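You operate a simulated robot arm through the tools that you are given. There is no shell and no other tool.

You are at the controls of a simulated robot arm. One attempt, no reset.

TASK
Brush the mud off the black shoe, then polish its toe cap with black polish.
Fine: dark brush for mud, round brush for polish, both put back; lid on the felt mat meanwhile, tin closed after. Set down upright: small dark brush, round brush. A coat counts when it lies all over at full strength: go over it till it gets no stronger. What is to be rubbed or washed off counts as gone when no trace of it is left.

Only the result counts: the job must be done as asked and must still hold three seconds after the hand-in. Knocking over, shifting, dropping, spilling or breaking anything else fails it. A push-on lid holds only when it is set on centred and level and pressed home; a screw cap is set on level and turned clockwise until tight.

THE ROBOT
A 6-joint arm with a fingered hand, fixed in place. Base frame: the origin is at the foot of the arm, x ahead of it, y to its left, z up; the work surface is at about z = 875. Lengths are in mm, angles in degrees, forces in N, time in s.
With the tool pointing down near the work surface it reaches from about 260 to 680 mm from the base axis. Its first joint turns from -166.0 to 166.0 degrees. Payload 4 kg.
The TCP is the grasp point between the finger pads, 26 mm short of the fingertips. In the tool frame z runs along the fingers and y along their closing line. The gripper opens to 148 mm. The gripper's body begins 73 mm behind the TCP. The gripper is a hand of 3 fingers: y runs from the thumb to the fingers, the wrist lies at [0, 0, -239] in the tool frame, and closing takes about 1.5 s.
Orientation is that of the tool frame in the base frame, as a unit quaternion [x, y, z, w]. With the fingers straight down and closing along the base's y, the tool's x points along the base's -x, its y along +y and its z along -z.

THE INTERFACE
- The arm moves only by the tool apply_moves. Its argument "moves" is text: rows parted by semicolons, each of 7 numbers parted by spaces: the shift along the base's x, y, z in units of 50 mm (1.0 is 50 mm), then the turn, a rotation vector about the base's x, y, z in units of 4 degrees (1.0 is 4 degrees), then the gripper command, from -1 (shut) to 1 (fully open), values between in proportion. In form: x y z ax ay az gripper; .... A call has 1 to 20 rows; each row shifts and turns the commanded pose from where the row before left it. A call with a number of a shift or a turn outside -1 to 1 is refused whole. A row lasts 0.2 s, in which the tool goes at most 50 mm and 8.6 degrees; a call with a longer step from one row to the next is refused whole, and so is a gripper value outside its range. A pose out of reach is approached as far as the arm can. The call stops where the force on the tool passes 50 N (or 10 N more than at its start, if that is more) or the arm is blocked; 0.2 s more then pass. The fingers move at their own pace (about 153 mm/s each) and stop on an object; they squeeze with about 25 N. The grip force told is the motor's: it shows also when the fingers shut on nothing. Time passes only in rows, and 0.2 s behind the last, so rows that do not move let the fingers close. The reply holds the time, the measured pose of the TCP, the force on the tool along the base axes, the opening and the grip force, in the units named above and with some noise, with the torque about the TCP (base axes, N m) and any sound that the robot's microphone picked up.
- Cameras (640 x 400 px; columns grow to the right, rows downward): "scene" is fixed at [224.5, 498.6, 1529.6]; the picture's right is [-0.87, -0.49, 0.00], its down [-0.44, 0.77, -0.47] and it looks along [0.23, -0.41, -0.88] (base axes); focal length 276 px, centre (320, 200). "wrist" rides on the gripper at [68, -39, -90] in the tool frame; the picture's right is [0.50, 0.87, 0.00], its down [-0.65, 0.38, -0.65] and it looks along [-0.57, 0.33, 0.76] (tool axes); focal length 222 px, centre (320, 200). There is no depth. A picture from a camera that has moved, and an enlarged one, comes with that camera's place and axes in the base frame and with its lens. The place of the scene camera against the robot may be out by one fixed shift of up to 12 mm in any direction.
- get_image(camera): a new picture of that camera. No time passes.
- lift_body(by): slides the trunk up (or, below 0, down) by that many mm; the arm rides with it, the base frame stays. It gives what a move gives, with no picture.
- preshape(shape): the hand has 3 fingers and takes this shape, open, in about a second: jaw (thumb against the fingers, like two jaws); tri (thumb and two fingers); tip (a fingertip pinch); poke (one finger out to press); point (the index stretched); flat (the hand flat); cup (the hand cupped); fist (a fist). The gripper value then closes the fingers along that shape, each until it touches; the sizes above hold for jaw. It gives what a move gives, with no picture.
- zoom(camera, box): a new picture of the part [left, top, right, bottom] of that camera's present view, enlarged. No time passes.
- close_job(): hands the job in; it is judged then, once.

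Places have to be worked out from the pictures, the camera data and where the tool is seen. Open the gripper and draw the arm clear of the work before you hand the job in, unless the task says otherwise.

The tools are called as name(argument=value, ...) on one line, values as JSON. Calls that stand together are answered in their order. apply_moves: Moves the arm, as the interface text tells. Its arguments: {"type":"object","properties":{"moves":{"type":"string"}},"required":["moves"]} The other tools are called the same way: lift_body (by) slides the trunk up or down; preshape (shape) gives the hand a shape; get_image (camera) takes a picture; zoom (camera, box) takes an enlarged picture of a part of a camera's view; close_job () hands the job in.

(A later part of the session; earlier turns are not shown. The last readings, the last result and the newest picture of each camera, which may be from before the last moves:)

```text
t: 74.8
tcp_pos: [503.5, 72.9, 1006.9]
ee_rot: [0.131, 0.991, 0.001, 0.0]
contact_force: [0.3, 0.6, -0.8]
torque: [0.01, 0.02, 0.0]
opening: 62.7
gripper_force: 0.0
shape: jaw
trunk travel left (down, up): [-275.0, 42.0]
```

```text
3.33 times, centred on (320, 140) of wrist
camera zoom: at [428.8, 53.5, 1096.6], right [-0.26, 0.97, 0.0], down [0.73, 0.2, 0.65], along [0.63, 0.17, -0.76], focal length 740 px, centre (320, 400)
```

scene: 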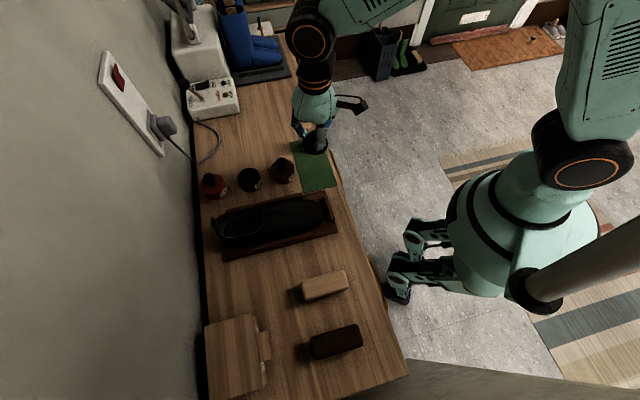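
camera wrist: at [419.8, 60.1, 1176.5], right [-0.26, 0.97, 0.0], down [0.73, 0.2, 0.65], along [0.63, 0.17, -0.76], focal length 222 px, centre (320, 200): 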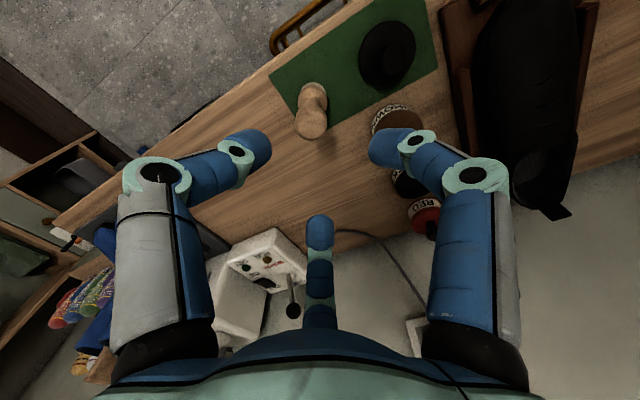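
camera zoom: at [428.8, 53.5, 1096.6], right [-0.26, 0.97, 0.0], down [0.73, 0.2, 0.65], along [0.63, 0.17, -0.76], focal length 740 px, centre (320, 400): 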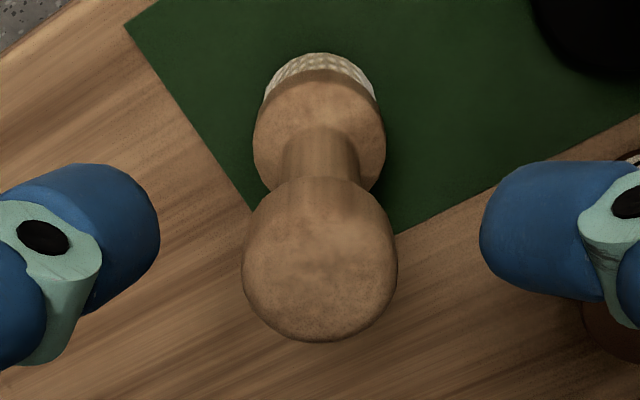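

Centred sideways; a 1 mm correction fore-aft, then down to neck height (TCP 955) and close.

apply_moves(moves="-0.024 -0.006 -0.3 0 0 0 -0.15;0 0 -0.4 0 0 0 -0.15;0 0 -0.33 0 0 0 -0.15;0 0 0 0 0 0 -0.15")

zoom(camera="wrist", box=[240, 100, 400, 240])

zoom(camera="scene", box=[280, 90, 344, 160])

```text
t: 75.8
tcp_pos: [500.7, 74.1, 955.4]
ee_rot: [0.131, 0.991, 0.0, 0.0]
contact_force: [0.0, 0.6, 0.2]
torque: [0.03, 0.0, 0.03]
opening: 62.6
gripper_force: 0.1
shape: jaw
trunk travel left (down, up): [-275.0, 42.0]
```

```text
2.86 times, centred on (320, 170) of wrist
camera zoom: at [426.1, 54.9, 1045.2], right [-0.26, 0.97, 0.0], down [0.73, 0.2, 0.65], along [0.63, 0.17, -0.76], focal length 635 px, centre (320, 286)
```

zoom: 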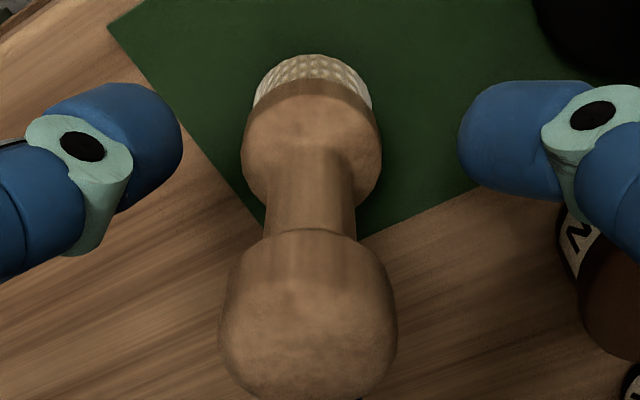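

```text
5.71 times, centred on (312, 125) of scene
camera zoom: at [224.5, 498.6, 1529.6], right [-0.87, -0.49, 0.0], down [-0.44, 0.77, -0.47], along [0.23, -0.41, -0.88], focal length 1576 px, centre (366, 629)
```

zoom: 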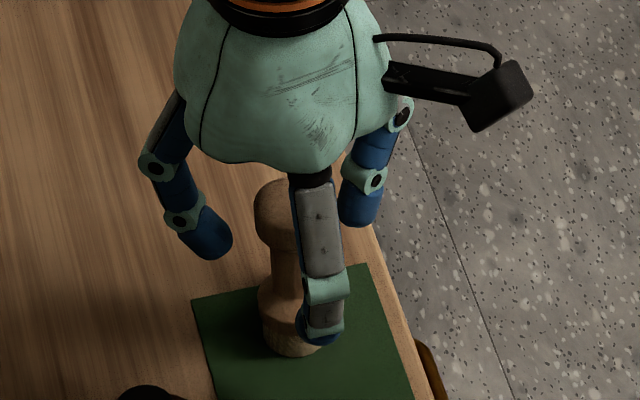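

The neck sits about 2.5 mm to the side of the axis; I correct that and then close gently.

apply_moves(moves="0.013 -0.048 0 0 0 0 -0.15;0 0 0 0 0 0 -0.3;0 0 0 0 0 0 -0.5;0 0 0 0 0 0 -0.7;0 0 0 0 0 0 -1;0 0 0 0 0 0 -1;0 0 0 0 0 0 -1;0 0 0 0 0 0 -1")

zoom(camera="wrist", box=[240, 100, 400, 240])

zoom(camera="scene", box=[280, 90, 344, 160])

```text
t: 77.6
tcp_pos: [501.6, 71.7, 956.2]
ee_rot: [0.131, 0.991, 0.0, -0.001]
contact_force: [0.4, 0.2, -0.1]
torque: [-0.01, -0.01, -0.01]
opening: 13.4
gripper_force: 25.1
shape: jaw
trunk travel left (down, up): [-275.0, 42.0]
```

```text
2.86 times, centred on (320, 170) of wrist
camera zoom: at [427.4, 52.6, 1045.7], right [-0.26, 0.97, 0.0], down [0.73, 0.2, 0.65], along [0.63, 0.17, -0.76], focal length 635 px, centre (320, 286)
```

zoom: 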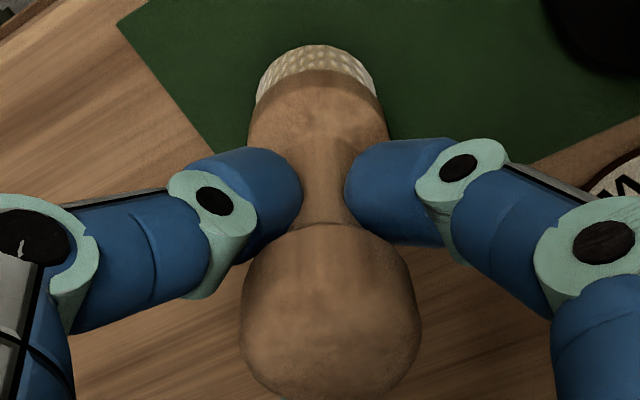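

```text
5.71 times, centred on (312, 125) of scene
camera zoom: at [224.5, 498.6, 1529.6], right [-0.87, -0.49, 0.0], down [-0.44, 0.77, -0.47], along [0.23, -0.41, -0.88], focal length 1576 px, centre (366, 629)
```

zoom: 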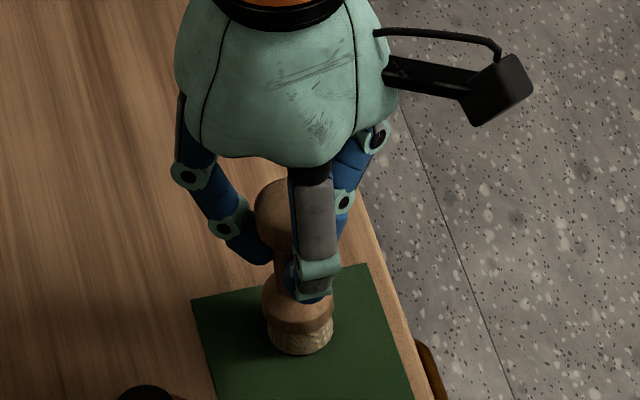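

Neck gripped at 25 N. I lift and check it hangs straight.

apply_moves(moves="0 0 0.1 0 0 0 -1;0 0 0.3 0 0 0 -1;0 0 0.6 0 0 0 -1;0 0 0.8 0 0 0 -1;0 0 0 0 0 0 -1")

get_image(camera="wrist")

zoom(camera="scene", box=[220, 60, 348, 160])

```text
t: 78.8
tcp_pos: [502.6, 70.1, 1044.7]
ee_rot: [0.131, 0.991, 0.0, 0.0]
contact_force: [0.8, 0.2, -0.8]
torque: [0.02, 0.04, 0.04]
opening: 13.2
gripper_force: 25.0
shape: jaw
trunk travel left (down, up): [-275.0, 42.0]
```

```text
taken
camera wrist: at [428.2, 50.0, 1134.1], right [-0.26, 0.97, 0.0], down [0.73, 0.2, 0.65], along [0.63, 0.17, -0.76], focal length 222 px, centre (320, 200)
```

wrist: 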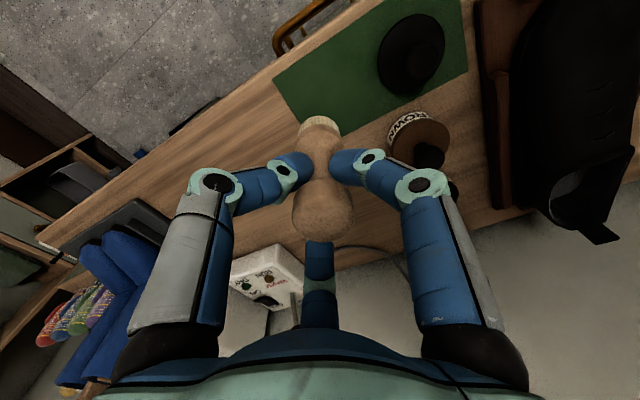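

```text
4.00 times, centred on (284, 110) of scene
camera zoom: at [224.5, 498.6, 1529.6], right [-0.87, -0.49, 0.0], down [-0.44, 0.77, -0.47], along [0.23, -0.41, -0.88], focal length 1104 px, centre (464, 560)
```

zoom: 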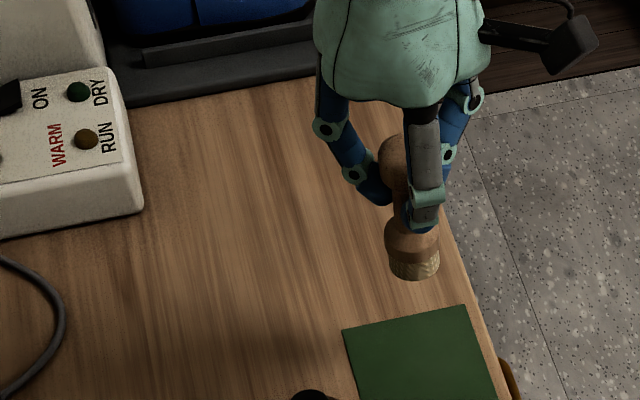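

The brush seems to lean some degrees in the grip. I zoom to measure that.

zoom(camera="wrist", box=[240, 100, 400, 240])

zoom(camera="scene", box=[292, 80, 340, 140])

```text
2.86 times, centred on (320, 170) of wrist
camera zoom: at [428.2, 50.0, 1134.1], right [-0.26, 0.97, 0.0], down [0.73, 0.2, 0.65], along [0.63, 0.17, -0.76], focal length 635 px, centre (320, 286)
```

zoom: 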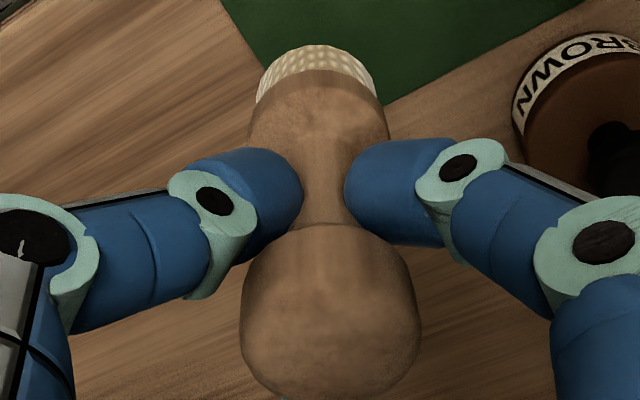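

```text
6.67 times, centred on (316, 110) of scene
camera zoom: at [224.5, 498.6, 1529.6], right [-0.87, -0.49, 0.0], down [-0.44, 0.77, -0.47], along [0.23, -0.41, -0.88], focal length 1839 px, centre (347, 800)
```

zoom: 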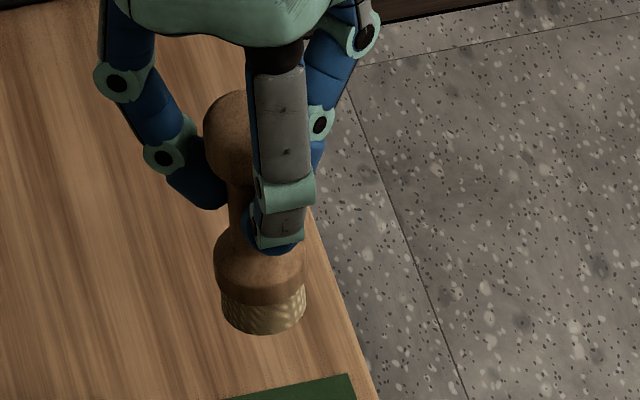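

Brush is upright in the hand, same as on the mat, with bristles about 79 mm under the TCP. I carry it high to the open black tin and look before dipping.

apply_moves(moves="0 0 0.56 0 0 0 -1;0.292 0.726 0 0 0 0 -1;0.292 0.726 0 0 0 0 -1;0.292 0.726 0 0 0 0 -1;0.292 0.726 0 0 0 0 -1;0.292 0.726 0 0 0 0 -1;0 0 0 0 0 0 -1;0 0 0 0 0 0 -1")

get_image(camera="wrist")

zoom(camera="scene", box=[190, 110, 318, 200])

```text
t: 80.6
tcp_pos: [574.9, 252.6, 1072.4]
ee_rot: [0.131, 0.991, 0.0, 0.0]
contact_force: [0.0, -0.4, -0.4]
torque: [0.02, -0.02, -0.03]
opening: 13.5
gripper_force: 25.0
shape: jaw
trunk travel left (down, up): [-275.0, 42.0]
```

```text
taken
camera wrist: at [501.3, 233.2, 1162.6], right [-0.26, 0.97, 0.0], down [0.73, 0.2, 0.65], along [0.63, 0.17, -0.76], focal length 222 px, centre (320, 200)
```

wrist: 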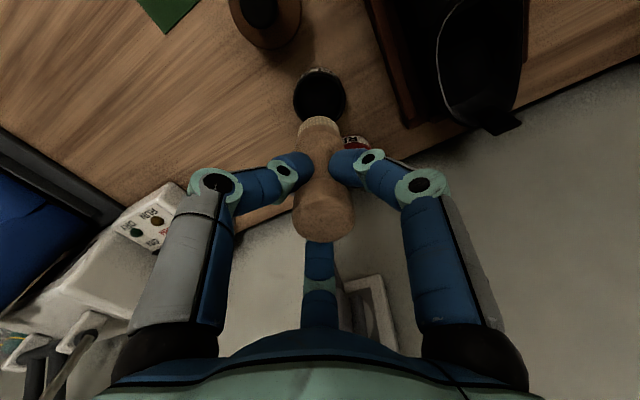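

```text
4.44 times, centred on (254, 155) of scene
camera zoom: at [224.5, 498.6, 1529.6], right [-0.87, -0.49, 0.0], down [-0.44, 0.77, -0.47], along [0.23, -0.41, -0.88], focal length 1226 px, centre (613, 400)
```

zoom: 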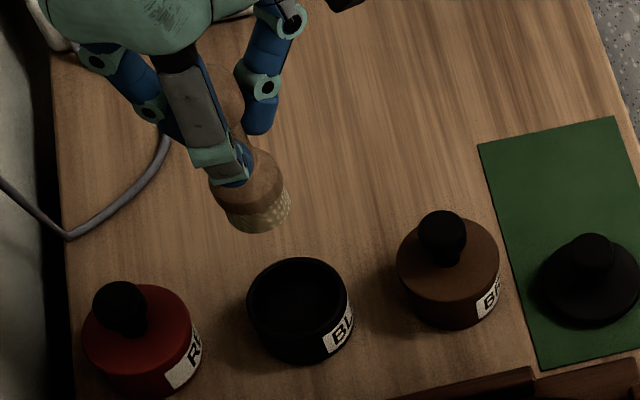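

The tin's opening is directly under the brush. I lower until the bristles are just at the rim, then slowly.

apply_moves(moves="-0.01 -0.02 -0.7 0 0 0 -1;0 0 -0.6 0 0 0 -1;0 0 -0.4 0 0 0 -1;0 0 -0.12 0 0 0 -1;0 0 0 0 0 0 -1")

get_image(camera="wrist")

zoom(camera="scene", box=[190, 110, 318, 200])

```text
t: 81.8
tcp_pos: [574.3, 251.2, 979.5]
ee_rot: [0.13, 0.991, 0.0, 0.0]
contact_force: [-0.1, 1.0, -0.2]
torque: [-0.01, -0.01, 0.03]
opening: 13.2
gripper_force: 25.0
shape: jaw
trunk travel left (down, up): [-275.0, 42.0]
```

```text
taken
camera wrist: at [500.6, 232.4, 1070.0], right [-0.26, 0.97, 0.0], down [0.73, 0.2, 0.65], along [0.63, 0.17, -0.76], focal length 222 px, centre (320, 200)
```

wrist: 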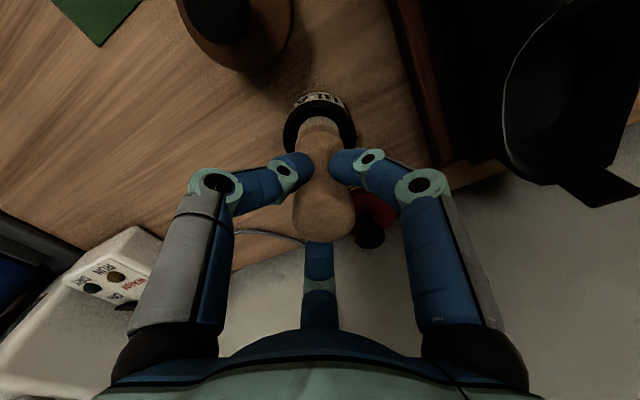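

```text
4.44 times, centred on (254, 155) of scene
camera zoom: at [224.5, 498.6, 1529.6], right [-0.87, -0.49, 0.0], down [-0.44, 0.77, -0.47], along [0.23, -0.41, -0.88], focal length 1226 px, centre (613, 400)
```

zoom: 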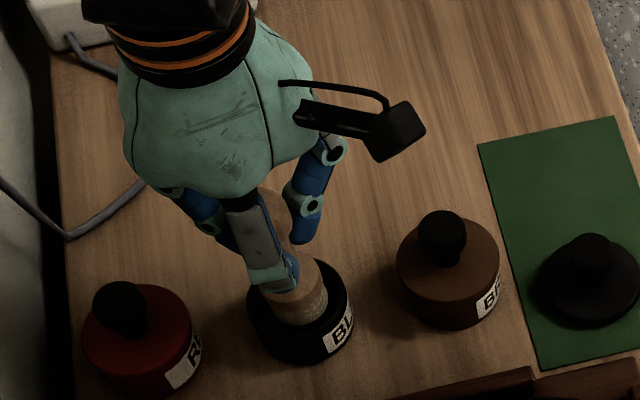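

The bristles are centred over the opening. I lower in small steps until they press on the polish.

apply_moves(moves="0 0 -0.08 0 0 0 -1;0 0 -0.06 0 0 0 -1;0 0 -0.04 0 0 0 -1;0 0 -0.04 0 0 0 -1;0 0 0 0 0 0 -1")

```text
t: 83.0
tcp_pos: [574.2, 251.4, 972.8]
ee_rot: [0.131, 0.991, 0.001, 0.002]
contact_force: [-0.5, -2.8, 21.0]
torque: [-0.03, -0.03, -0.02]
opening: 14.1
gripper_force: 24.8
shape: jaw
trunk travel left (down, up): [-275.0, 42.0]
```

Solid contact at 21 N, bristles at about z 893, on the polish. I ease off a little, swirl gently, and lift out to check that the bristles have picked up polish.

apply_moves(moves="0 0 0.03 0 0 0 -1;0.08 0 0 0 0 0 -1;-0.08 0.08 0 0 0 0 -1;-0.08 -0.08 0 0 0 0 -1;0.08 -0.08 0 0 0 0 -1;0 0.08 0 0 0 0 -1;0 0 0.3 0 0 0 -1;0 0 0.6 0 0 0 -1;0 0 0.8 0 0 0 -1;0 0 0.5 0 0 0 -1;0 0 0 0 0 0 -1")

zoom(camera="wrist", box=[240, 60, 400, 240])

zoom(camera="scene", box=[190, 110, 318, 200])

```text
t: 85.4
tcp_pos: [575.1, 253.9, 1082.2]
ee_rot: [0.131, 0.991, 0.001, 0.0]
contact_force: [-0.1, 0.2, -1.1]
torque: [0.01, -0.04, -0.01]
opening: 13.6
gripper_force: 24.4
shape: jaw
trunk travel left (down, up): [-275.0, 42.0]
```

```text
2.22 times, centred on (320, 150) of wrist
camera zoom: at [500.5, 233.8, 1172.0], right [-0.26, 0.97, 0.0], down [0.73, 0.2, 0.65], along [0.63, 0.17, -0.76], focal length 494 px, centre (320, 311)
```

zoom: 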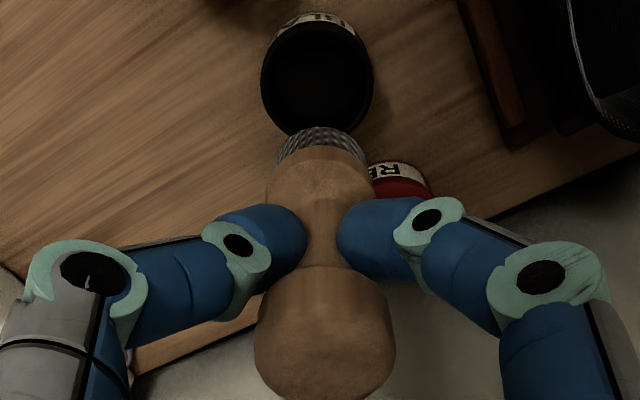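

```text
4.44 times, centred on (254, 155) of scene
camera zoom: at [224.5, 498.6, 1529.6], right [-0.87, -0.49, 0.0], down [-0.44, 0.77, -0.47], along [0.23, -0.41, -0.88], focal length 1226 px, centre (613, 400)
```

zoom: 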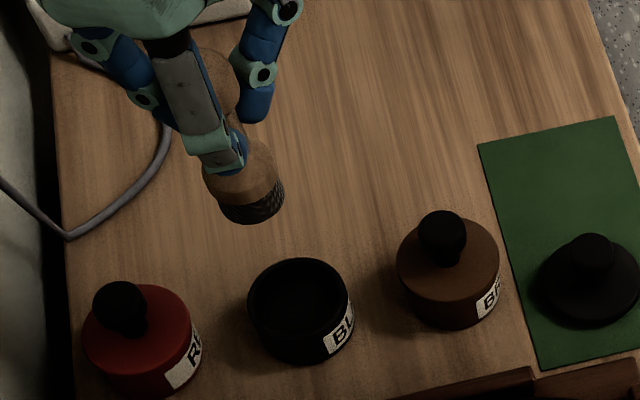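

The bristles have turned black, so they're loaded. Before polishing I study the toe cap, which is unobstructed in the scene view now.

zoom(camera="scene", box=[270, 185, 342, 230])

zoom(camera="scene", box=[200, 180, 344, 270])

```text
8.89 times, centred on (306, 208) of scene
camera zoom: at [224.5, 498.6, 1529.6], right [-0.87, -0.49, 0.0], down [-0.44, 0.77, -0.47], along [0.23, -0.41, -0.88], focal length 2452 px, centre (444, 133)
```

zoom: 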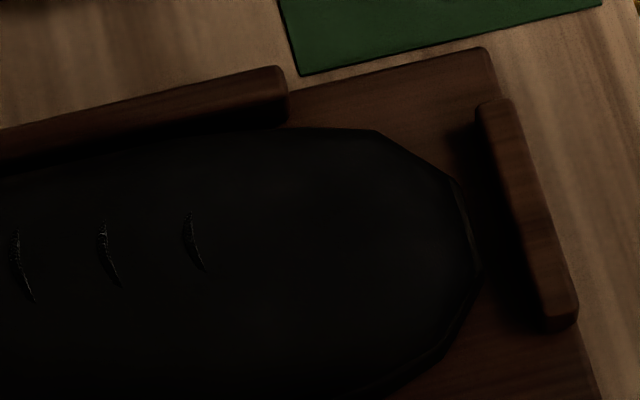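

```text
4.44 times, centred on (272, 225) of scene
camera zoom: at [224.5, 498.6, 1529.6], right [-0.87, -0.49, 0.0], down [-0.44, 0.77, -0.47], along [0.23, -0.41, -0.88], focal length 1226 px, centre (533, 89)
```

zoom: 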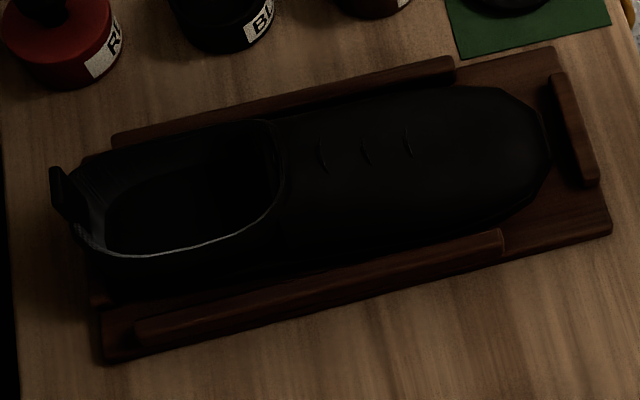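

The toe outline runs from s≈20 mm (tip) to ±43 mm half-width, and my earlier contact readings give heights of 916 at s=52 and 924 at s=74 along the centre line. I move above the toe and tilt 20° so the bristles lie flat on its slope.

apply_moves(moves="-0.7 -0.05 0 0 0 0 -1;-0.7 -0.05 0 0.707 -0.707 0 -1;-0.7 -0.05 0 0.707 -0.707 0 -1;-0.7 -0.05 0 0.707 -0.707 0 -1;-0.75 -0.06 0 0.707 -0.707 0 -1;-0.74 -0.06 -0.2 0.707 -0.707 0 -1;0 0 -0.6 0 0 0 -1;0 0 -0.6 0 0 0 -1;0 0 0 0 0 0 -1")

get_image(camera="wrist")

zoom(camera="scene", box=[250, 150, 378, 250])

```text
t: 87.4
tcp_pos: [359.6, 236.5, 1014.1]
ee_rot: [0.129, 0.976, 0.138, 0.106]
contact_force: [0.1, 0.2, -0.9]
torque: [0.02, 0.01, -0.01]
opening: 13.8
gripper_force: 25.2
shape: jaw
trunk travel left (down, up): [-275.0, 42.0]
```

```text
taken
camera wrist: at [265.9, 196.6, 1074.0], right [-0.28, 0.94, 0.17], down [0.54, 0.01, 0.84], along [0.79, 0.33, -0.52], focal length 222 px, centre (320, 200)
```

wrist: 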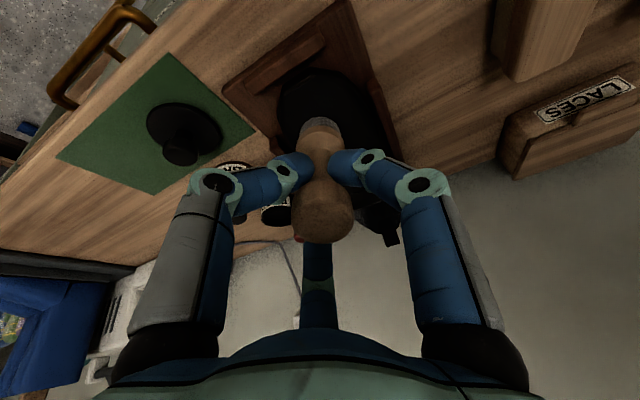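

```text
4.00 times, centred on (314, 200) of scene
camera zoom: at [224.5, 498.6, 1529.6], right [-0.87, -0.49, 0.0], down [-0.44, 0.77, -0.47], along [0.23, -0.41, -0.88], focal length 1104 px, centre (344, 200)
```

zoom: 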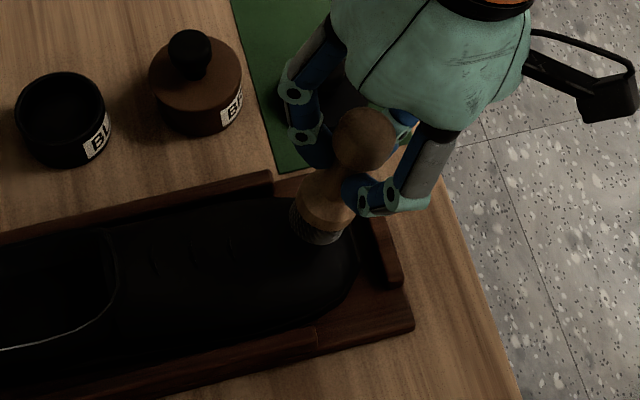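

The brush is poised about 23 mm above the toe. I correct by about 3 mm and lower until it touches.

apply_moves(moves="0.016 0.056 -0.3 0 0 0 -1;0 0 -0.1 0 0 0 -1;0 0 -0.04 0 0 0 -1;0 0 -0.04 0 0 0 -1;0 0 0 0 0 0 -1")

```text
t: 88.6
tcp_pos: [360.9, 237.6, 989.1]
ee_rot: [0.129, 0.976, 0.139, 0.107]
contact_force: [-5.5, -5.4, 13.9]
torque: [0.04, -0.04, 0.02]
opening: 14.1
gripper_force: 24.9
shape: jaw
trunk travel left (down, up): [-275.0, 42.0]
```

14-16 N contact on the toe slope. I do a first small set of strokes and then look at how the coat shows.

apply_moves(moves="0.14 0.14 0.06 0 0 0 -1;-0.14 -0.14 -0.06 0 0 0 -1;-0.14 -0.14 -0.08 0 0 0 -1;0.14 0.14 0.08 0 0 0 -1;-0.14 0.14 -0.02 0 0 0 -1;0.14 -0.14 0.02 0 0 0 -1;0.14 -0.14 -0.02 0 0 0 -1;-0.14 0.14 0.02 0 0 0 -1;0 0 0 0 0 0 -1")

apply_moves(moves="-0.1 -0.1 0.6 0 0 0 -1;0 -0.3 0.7 0 0 0 -1;0 -0.7 0.3 0 0 0 -1;0 -0.8 0 0 0 0 -1;0 -0.8 0 0 0 0 -1;0 0 0 0 0 0 -1")

zoom(camera="scene", box=[270, 185, 342, 230])

get_image(camera="wrist")

get_image(camera="scene")

```text
t: 90.6
tcp_pos: [361.2, 238.6, 989.3]
ee_rot: [0.129, 0.976, 0.138, 0.106]
contact_force: [-1.8, -5.5, 10.6]
torque: [-0.05, -0.09, -0.06]
opening: 14.8
gripper_force: 25.4
shape: jaw
trunk travel left (down, up): [-275.0, 42.0]
```

```text
t: 92.0
tcp_pos: [356.4, 105.2, 1072.0]
ee_rot: [0.128, 0.976, 0.137, 0.106]
contact_force: [-0.4, -0.1, -0.3]
torque: [-0.03, -0.01, -0.02]
opening: 14.5
gripper_force: 24.7
shape: jaw
trunk travel left (down, up): [-275.0, 42.0]
```

```text
8.89 times, centred on (306, 208) of scene
camera zoom: at [224.5, 498.6, 1529.6], right [-0.87, -0.49, 0.0], down [-0.44, 0.77, -0.47], along [0.23, -0.41, -0.88], focal length 2452 px, centre (444, 133)
```

zoom: 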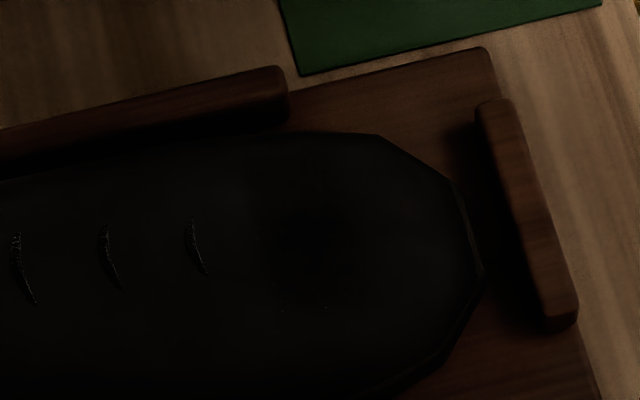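

```text
taken
camera wrist: at [262.1, 66.1, 1132.2], right [-0.28, 0.94, 0.17], down [0.54, 0.01, 0.84], along [0.79, 0.33, -0.52], focal length 222 px, centre (320, 200)
```

wrist: 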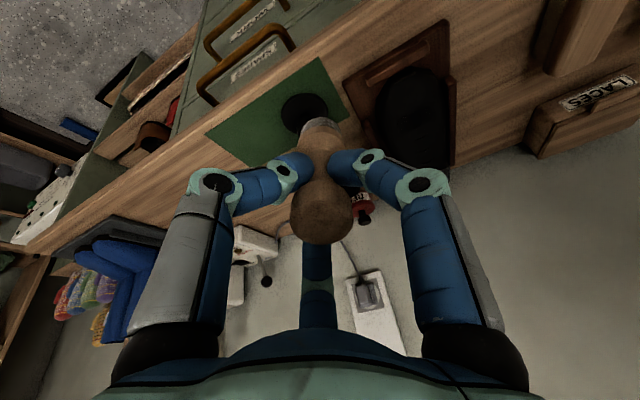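

```text
taken
```

scene: 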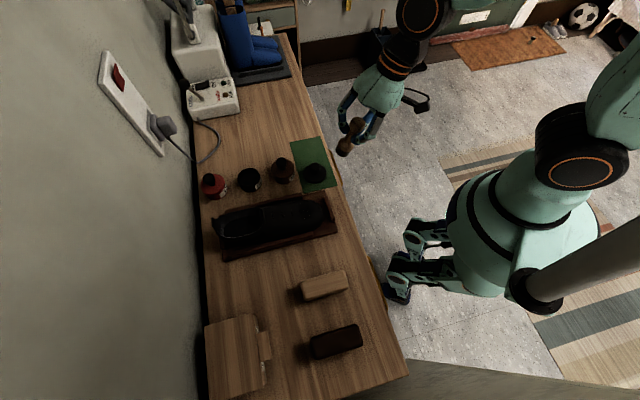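

A slightly darker patch has appeared on the toe. I zoom in further to read its outline.

zoom(camera="scene", box=[288, 194, 332, 232])

zoom(camera="wrist", box=[350, 50, 470, 150])

```text
10.53 times, centred on (310, 213) of scene
camera zoom: at [224.5, 498.6, 1529.6], right [-0.87, -0.49, 0.0], down [-0.44, 0.77, -0.47], along [0.23, -0.41, -0.88], focal length 2904 px, centre (425, 63)
```

zoom: 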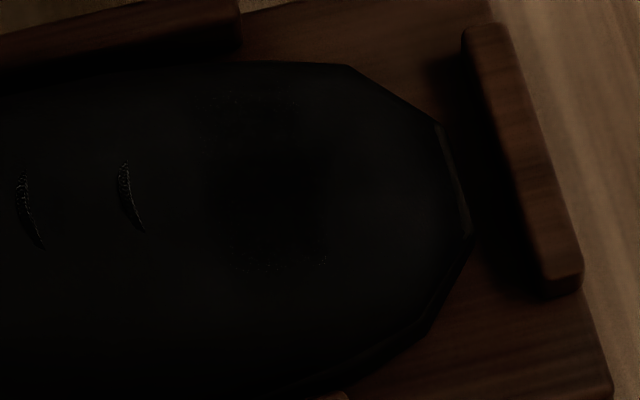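

```text
4.00 times, centred on (410, 100) of wrist
camera zoom: at [262.1, 66.1, 1132.2], right [-0.28, 0.94, 0.17], down [0.54, 0.01, 0.84], along [0.79, 0.33, -0.52], focal length 888 px, centre (-40, 600)
```

zoom: 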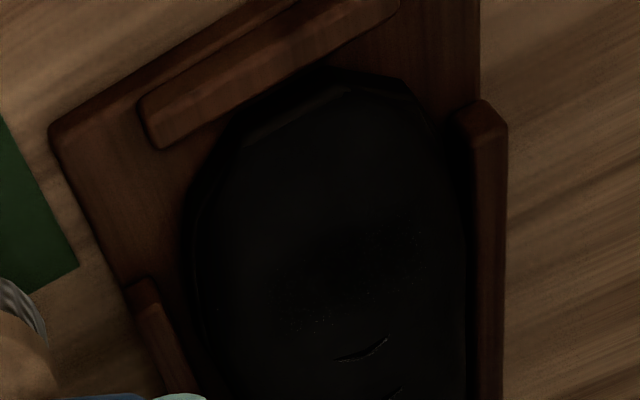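

The patch covers about s 52-79 and lat ±22, so with a 20° tilt only the heel-side half of the brush touched and the toe front is steeper. I tilt to 34° and work further forward.

apply_moves(moves="-0.06 0.6 0 0.619 -0.619 0 -1;-0.06 0.6 0 0.619 -0.619 0 -1;-0.06 0.6 0 0.619 -0.619 0 -1;-0.06 0.54 0 0.619 -0.619 0 -1;0 0 -0.6 0 0 0 -1;0 0 -0.6 0 0 0 -1;0 0 0 0 0 0 -1")

get_image(camera="wrist")

zoom(camera="scene", box=[250, 150, 378, 250])

```text
t: 93.6
tcp_pos: [342.1, 221.7, 1009.2]
ee_rot: [0.124, 0.948, 0.232, 0.179]
contact_force: [0.4, -0.5, -0.2]
torque: [0.0, 0.01, 0.0]
opening: 14.3
gripper_force: 24.7
shape: jaw
trunk travel left (down, up): [-275.0, 42.0]
```

```text
taken
camera wrist: at [241.0, 174.7, 1046.5], right [-0.32, 0.91, 0.28], down [0.39, -0.14, 0.91], along [0.86, 0.4, -0.31], focal length 222 px, centre (320, 200)
```

wrist: 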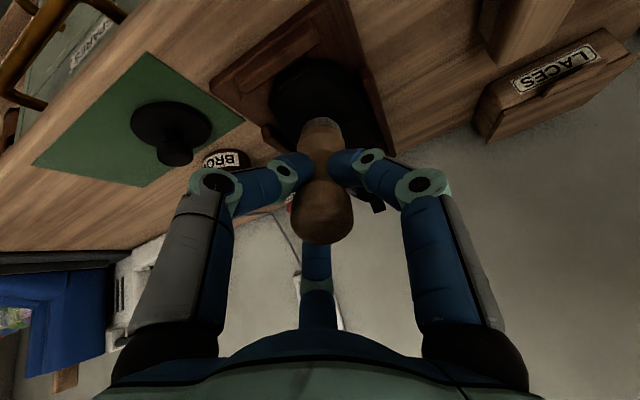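

```text
4.00 times, centred on (314, 200) of scene
camera zoom: at [224.5, 498.6, 1529.6], right [-0.87, -0.49, 0.0], down [-0.44, 0.77, -0.47], along [0.23, -0.41, -0.88], focal length 1104 px, centre (344, 200)
```

zoom: 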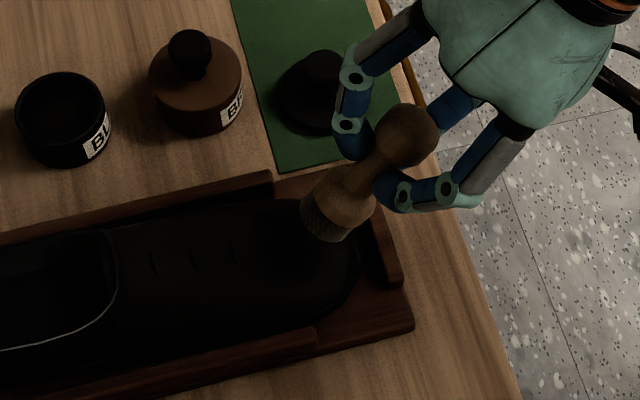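

The pose is as intended. I descend to touch the toe front.

apply_moves(moves="0 0 -0.3 0 0 0 -1;0 0 -0.2 0 0 0 -1;0 0 -0.06 0 0 0 -1;0 0 -0.04 0 0 0 -1;0 0 0 0 0 0 -1")

```text
t: 94.8
tcp_pos: [348.4, 218.7, 988.4]
ee_rot: [0.125, 0.949, 0.232, 0.175]
contact_force: [1.2, -0.7, 0.0]
torque: [-0.02, 0.01, 0.02]
opening: 14.4
gripper_force: 25.0
shape: jaw
out of reach, approached as far as the arm can: row 2, 3
trunk travel left (down, up): [-275.0, 42.0]
```

The arm says that pose is out of reach: the wrist is folded too near the shoulder. I raise the arm well clear, then lower the trunk by 130 mm so the arm has room to work at this tilt.

apply_moves(moves="0 0 0.6 0 0 0 -1;0 0 0.8 0 0 0 -1;0 0 0.8 0 0 0 -1;0 0 0.8 0 0 0 -1;0 0 0.6 0 0 0 -1;0 0 0 0 0 0 -1")

lift_body(by=-130)

get_image(camera="scene")

get_image(camera="wrist")

```text
t: 96.2
tcp_pos: [347.8, 218.9, 1168.7]
ee_rot: [0.125, 0.948, 0.232, 0.178]
contact_force: [-0.5, 0.2, -0.8]
torque: [0.02, 0.0, -0.03]
opening: 14.1
gripper_force: 25.1
shape: jaw
trunk travel left (down, up): [-275.0, 42.0]
```

```text
t: 97.8
tcp_pos: [347.9, 218.2, 1036.2]
ee_rot: [0.126, 0.948, 0.232, 0.18]
contact_force: [0.7, 0.7, -0.1]
torque: [0.01, 0.0, -0.02]
opening: 14.0
gripper_force: 24.7
shape: jaw
trunk travel left (down, up): [-145.0, 172.0]
```

```text
taken
```

scene: 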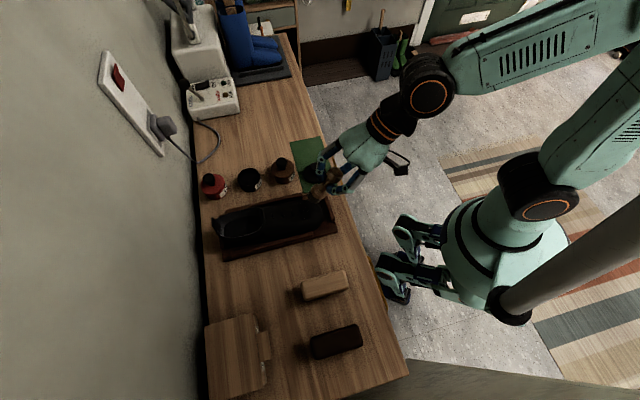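

```text
taken
camera wrist: at [245.8, 172.1, 1073.2], right [-0.32, 0.91, 0.28], down [0.39, -0.14, 0.91], along [0.86, 0.4, -0.31], focal length 222 px, centre (320, 200)
```

wrist: 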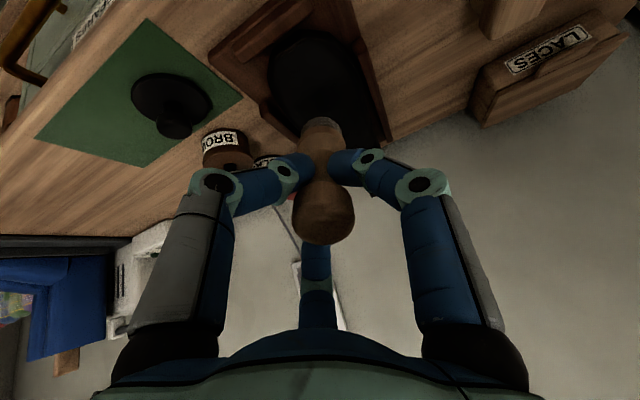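

TCP is now at (349,219.6,1036). I shift to (345,222) and lower toward the toe front again.

apply_moves(moves="-0.08 0.05 -0.4 0 0 0 -1;0 0 -0.4 0 0 0 -1;0 0 -0.2 0 0 0 -1;0 0 -0.1 0 0 0 -1;0 0 0 0 0 0 -1")

```text
t: 99.0
tcp_pos: [342.3, 220.5, 981.7]
ee_rot: [0.125, 0.948, 0.232, 0.178]
contact_force: [-0.4, 0.3, -0.5]
torque: [-0.01, 0.01, 0.0]
opening: 14.2
gripper_force: 24.7
shape: jaw
trunk travel left (down, up): [-145.0, 172.0]
```

Now reachable. I go on down in small steps to contact.

apply_moves(moves="0 0 -0.06 0 0 0 -1;0 0 -0.04 0 0 0 -1;0 0 -0.04 0 0 0 -1;0 0 0 0 0 0 -1")

get_image(camera="wrist")

zoom(camera="scene", box=[270, 165, 366, 240])

```text
t: 100.0
tcp_pos: [344.9, 221.2, 975.0]
ee_rot: [0.124, 0.948, 0.233, 0.179]
contact_force: [-2.7, -2.8, 8.8]
torque: [0.07, -0.1, 0.05]
opening: 13.7
gripper_force: 24.6
shape: jaw
trunk travel left (down, up): [-145.0, 172.0]
```

```text
taken
camera wrist: at [241.4, 173.9, 1011.5], right [-0.32, 0.91, 0.28], down [0.39, -0.14, 0.91], along [0.86, 0.4, -0.31], focal length 222 px, centre (320, 200)
```

wrist: 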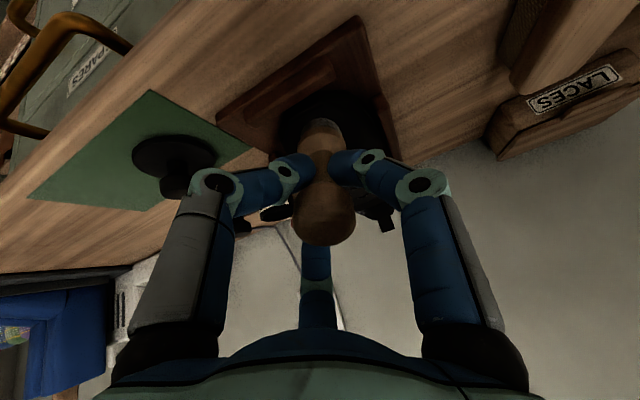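

```text
5.33 times, centred on (318, 202) of scene
camera zoom: at [224.5, 498.6, 1529.6], right [-0.87, -0.49, 0.0], down [-0.44, 0.77, -0.47], along [0.23, -0.41, -0.88], focal length 1471 px, centre (331, 187)
```

zoom: 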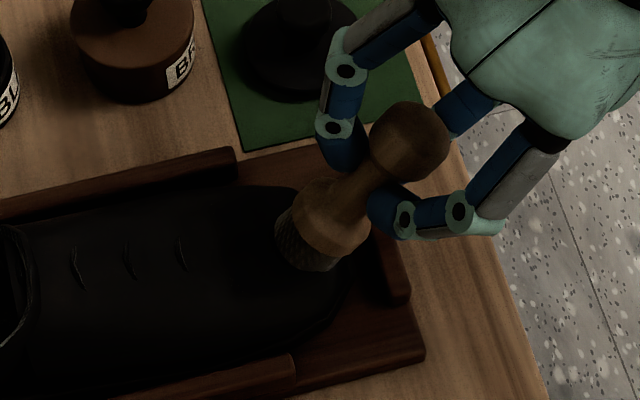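

Contact matches my surface model (s≈43, z≈909.6, slope ≈34°). I stroke sideways and fore-aft there.

apply_moves(moves="-0.1 0.1 -0.01 0 0 0 -1;-0.1 0.1 -0.03 0 0 0 -1;-0.085 -0.085 -0.085 0 0 0 -1;0.1 -0.1 0.03 0 0 0 -1;0.1 -0.1 0.01 0 0 0 -1;0.1 -0.1 -0.01 0 0 0 -1;0.1 -0.1 -0.03 0 0 0 -1;0.085 0.085 0.085 0 0 0 -1;-0.1 0.1 0.03 0 0 0 -1;-0.1 0.1 0.01 0 0 0 -1;0.085 0.085 0.07 0 0 0 -1;-0.1 0.1 -0.01 0 0 0 -1;-0.1 0.1 -0.03 0 0 0 -1;0.1 -0.1 0.03 0 0 0 -1;0.1 -0.1 0.01 0 0 0 -1;0.1 -0.1 -0.01 0 0 0 -1;0.1 -0.1 -0.03 0 0 0 -1;-0.1 0.1 0.03 0 0 0 -1;-0.1 0.1 0.01 0 0 0 -1;0 0 0 0 0 0 -1")

apply_moves(moves="-0.4 -0.4 0.5 0 0 0 -1;-0.3 -0.5 0.5 0 0 0 -1;-0.1 -0.8 0 0 0 0 -1;0 0 0 0 0 0 -1")

zoom(camera="scene", box=[270, 185, 342, 230])

zoom(camera="scene", box=[200, 130, 376, 240])

get_image(camera="wrist")

```text
t: 104.2
tcp_pos: [348.1, 226.2, 978.6]
ee_rot: [0.125, 0.948, 0.233, 0.179]
contact_force: [-0.9, -1.2, 2.4]
torque: [-0.06, -0.09, -0.02]
opening: 14.0
gripper_force: 25.3
shape: jaw
trunk travel left (down, up): [-145.0, 172.0]
```

```text
t: 105.2
tcp_pos: [308.1, 141.8, 1026.5]
ee_rot: [0.125, 0.948, 0.232, 0.179]
contact_force: [-0.5, -0.9, -0.3]
torque: [-0.02, -0.01, -0.01]
opening: 14.1
gripper_force: 25.3
shape: jaw
trunk travel left (down, up): [-145.0, 172.0]
```

```text
8.89 times, centred on (306, 208) of scene
camera zoom: at [224.5, 498.6, 1529.6], right [-0.87, -0.49, 0.0], down [-0.44, 0.77, -0.47], along [0.23, -0.41, -0.88], focal length 2452 px, centre (444, 133)
```

zoom: 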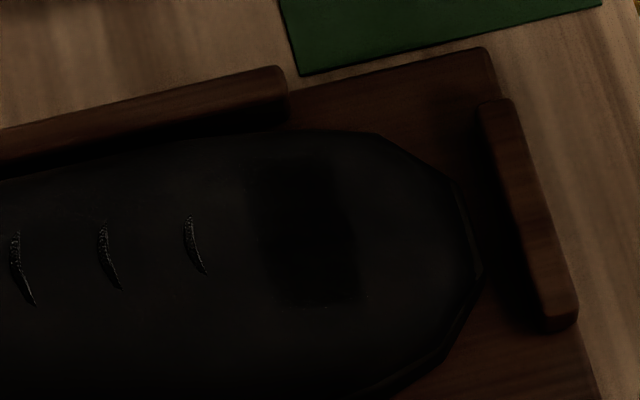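

```text
3.64 times, centred on (288, 185) of scene
camera zoom: at [224.5, 498.6, 1529.6], right [-0.87, -0.49, 0.0], down [-0.44, 0.77, -0.47], along [0.23, -0.41, -0.88], focal length 1003 px, centre (436, 254)
```

zoom: 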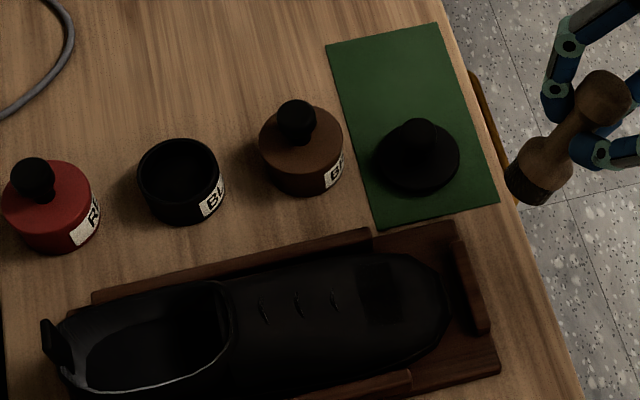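

```text
taken
camera wrist: at [206.7, 94.8, 1063.2], right [-0.32, 0.91, 0.28], down [0.39, -0.14, 0.91], along [0.86, 0.4, -0.31], focal length 222 px, centre (320, 200)
```

wrist: 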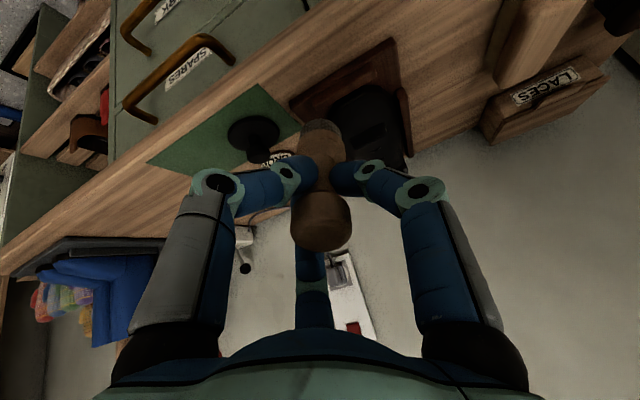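

The coat shows as a sharp rectangle. Since the forward strokes left nothing beyond its edge, the toe-cap area seems to be about s 53-80, lat ±22. I set the tilt to 18°, centre on that rectangle, and go over it thoroughly.

apply_moves(moves="0 0 0.2 0 0 0 -1;0.33 0.55 0 -0.707 0.707 0 -1;0.33 0.55 0 -0.707 0.707 0 -1;0.33 0.55 0 -0.707 0.707 0 -1;0.32 0.55 0 -0.707 0.707 0 -1;0 0 -0.3 0 0 0 -1;0 0 -0.2 0 0 0 -1;0 0 0 0 0 0 -1")

get_image(camera="wrist")

```text
t: 107.0
tcp_pos: [375.3, 250.8, 1011.7]
ee_rot: [0.13, 0.979, 0.123, 0.095]
contact_force: [-0.3, 0.4, -0.9]
torque: [0.0, 0.0, 0.02]
opening: 13.9
gripper_force: 24.8
shape: jaw
trunk travel left (down, up): [-145.0, 172.0]
```

```text
taken
camera wrist: at [282.6, 214.1, 1076.6], right [-0.28, 0.95, 0.15], down [0.56, 0.03, 0.82], along [0.78, 0.31, -0.54], focal length 222 px, centre (320, 200)
```

wrist: 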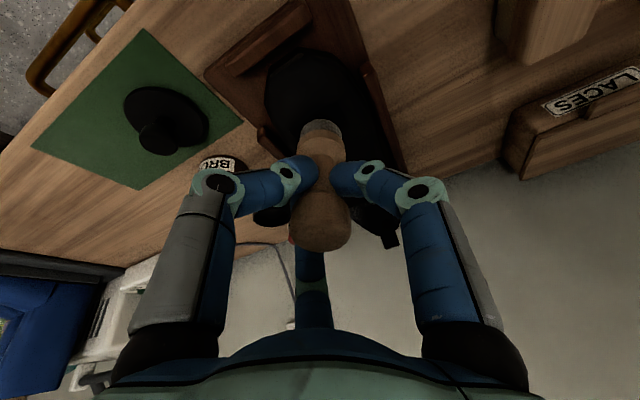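

In position 16 mm above. Lowering to touch.

apply_moves(moves="0 0 -0.2 0 0 0 -1;0 0 -0.06 0 0 0 -1;0 0 -0.04 0 0 0 -1;0 0 -0.04 0 0 0 -1;0 0 0 0 0 0 -1")

```text
t: 108.2
tcp_pos: [373.5, 251.6, 995.5]
ee_rot: [0.129, 0.979, 0.124, 0.096]
contact_force: [-0.3, -0.3, 0.8]
torque: [0.01, 0.02, 0.01]
opening: 13.9
gripper_force: 25.1
shape: jaw
trunk travel left (down, up): [-145.0, 172.0]
```

Just touching. I press 2 mm more and raster over the whole rectangle.

apply_moves(moves="0 0 -0.04 0 0 0 -1;-0.127 0.127 -0.016 0 0 0 -1;-0.127 0.127 -0.044 0 0 0 -1;0.127 0.127 0.054 0 0 0 -1;0.127 -0.127 0.044 0 0 0 -1;0.127 -0.127 0.016 0 0 0 -1;0.127 -0.127 -0.016 0 0 0 -1;0.127 -0.127 -0.044 0 0 0 -1;-0.127 -0.127 -0.056 0 0 0 -1;-0.127 -0.127 -0.07 0 0 0 -1;-0.127 0.127 0.044 0 0 0 -1;-0.127 0.127 0.016 0 0 0 -1;-0.127 0.127 -0.016 0 0 0 -1;-0.127 0.127 -0.044 0 0 0 -1;0.127 0.127 0.068 0 0 0 -1;0.127 -0.127 0.044 0 0 0 -1;0.127 -0.127 0.016 0 0 0 -1;0 0 0 0 0 0 -1")

```text
t: 112.0
tcp_pos: [374.5, 251.0, 993.9]
ee_rot: [0.129, 0.979, 0.124, 0.096]
contact_force: [-0.6, 0.3, -0.5]
torque: [-0.01, -0.02, 0.03]
opening: 10.2
gripper_force: 25.0
shape: jaw
trunk travel left (down, up): [-145.0, 172.0]
```

The opening dropped from 13.9 to 10.2 and the force is zero, so the brush has shifted in the grip. I lift a little and look.

apply_moves(moves="0 0 0.4 0 0 0 -1;0 0 0.4 0 0 0 -1;0 0 0 0 0 0 -1")

zoom(camera="wrist", box=[220, 80, 420, 260])

zoom(camera="scene", box=[260, 140, 372, 240])

```text
t: 112.8
tcp_pos: [372.5, 250.1, 1035.5]
ee_rot: [0.13, 0.979, 0.123, 0.095]
contact_force: [0.1, -1.3, -1.3]
torque: [0.0, 0.0, 0.0]
opening: 10.4
gripper_force: 25.2
shape: jaw
trunk travel left (down, up): [-145.0, 172.0]
```

```text
2.22 times, centred on (320, 170) of wrist
camera zoom: at [281.1, 213.5, 1098.8], right [-0.28, 0.95, 0.15], down [0.56, 0.03, 0.82], along [0.78, 0.31, -0.54], focal length 494 px, centre (320, 267)
```

zoom: 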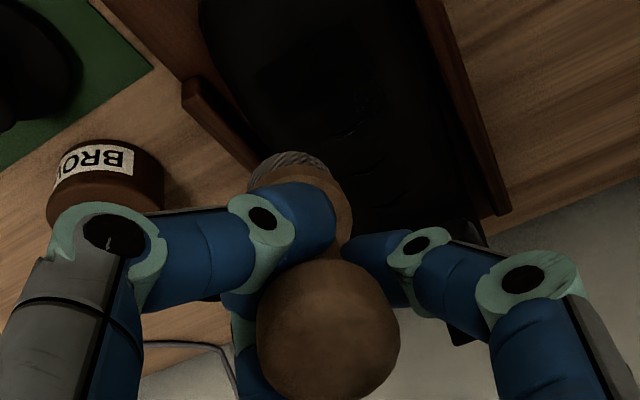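

```text
4.00 times, centred on (316, 190) of scene
camera zoom: at [224.5, 498.6, 1529.6], right [-0.87, -0.49, 0.0], down [-0.44, 0.77, -0.47], along [0.23, -0.41, -0.88], focal length 1104 px, centre (336, 240)
```

zoom: 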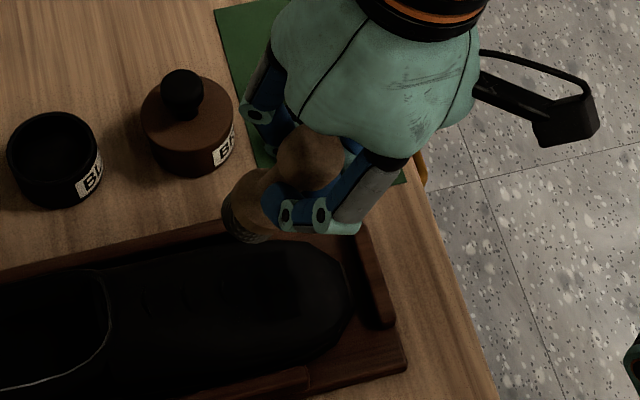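

The brush has slid up and skewed in the grip. I look at the whole hand before deciding how to set it down safely.

get_image(camera="wrist")

zoom(camera="wrist", box=[270, 130, 370, 280])

zoom(camera="scene", box=[304, 150, 364, 205])

```text
taken
camera wrist: at [281.1, 213.5, 1098.8], right [-0.28, 0.95, 0.15], down [0.56, 0.03, 0.82], along [0.78, 0.31, -0.54], focal length 222 px, centre (320, 200)
```

wrist: 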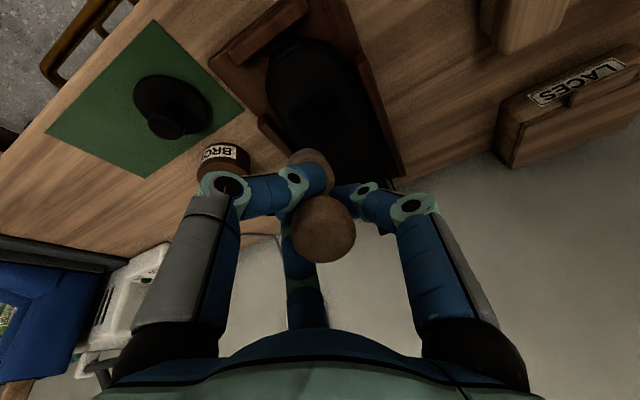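

```text
2.67 times, centred on (320, 205) of wrist
camera zoom: at [281.1, 213.5, 1098.8], right [-0.28, 0.95, 0.15], down [0.56, 0.03, 0.82], along [0.78, 0.31, -0.54], focal length 592 px, centre (320, 187)
```

zoom: 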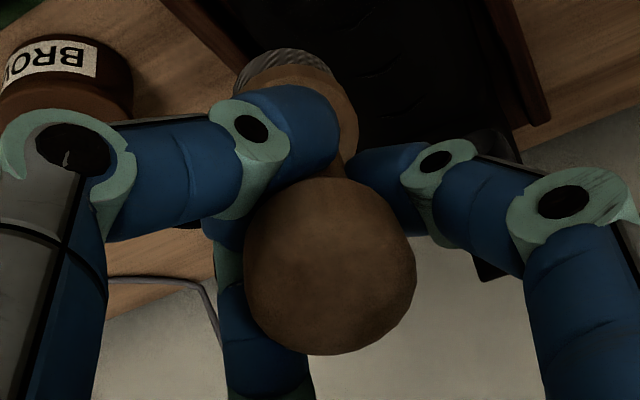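

```text
7.27 times, centred on (334, 178) of scene
camera zoom: at [224.5, 498.6, 1529.6], right [-0.87, -0.49, 0.0], down [-0.44, 0.77, -0.47], along [0.23, -0.41, -0.88], focal length 2006 px, centre (218, 364)
```

zoom: 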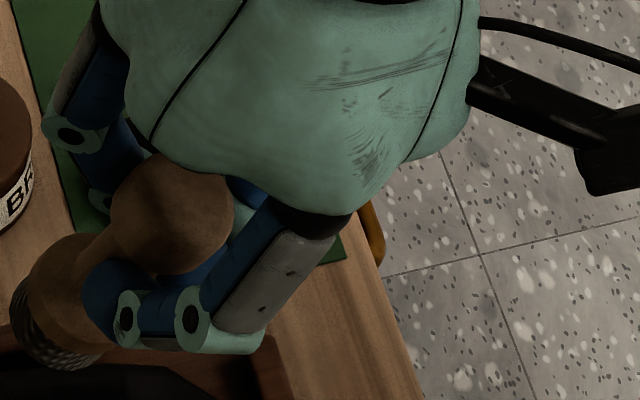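

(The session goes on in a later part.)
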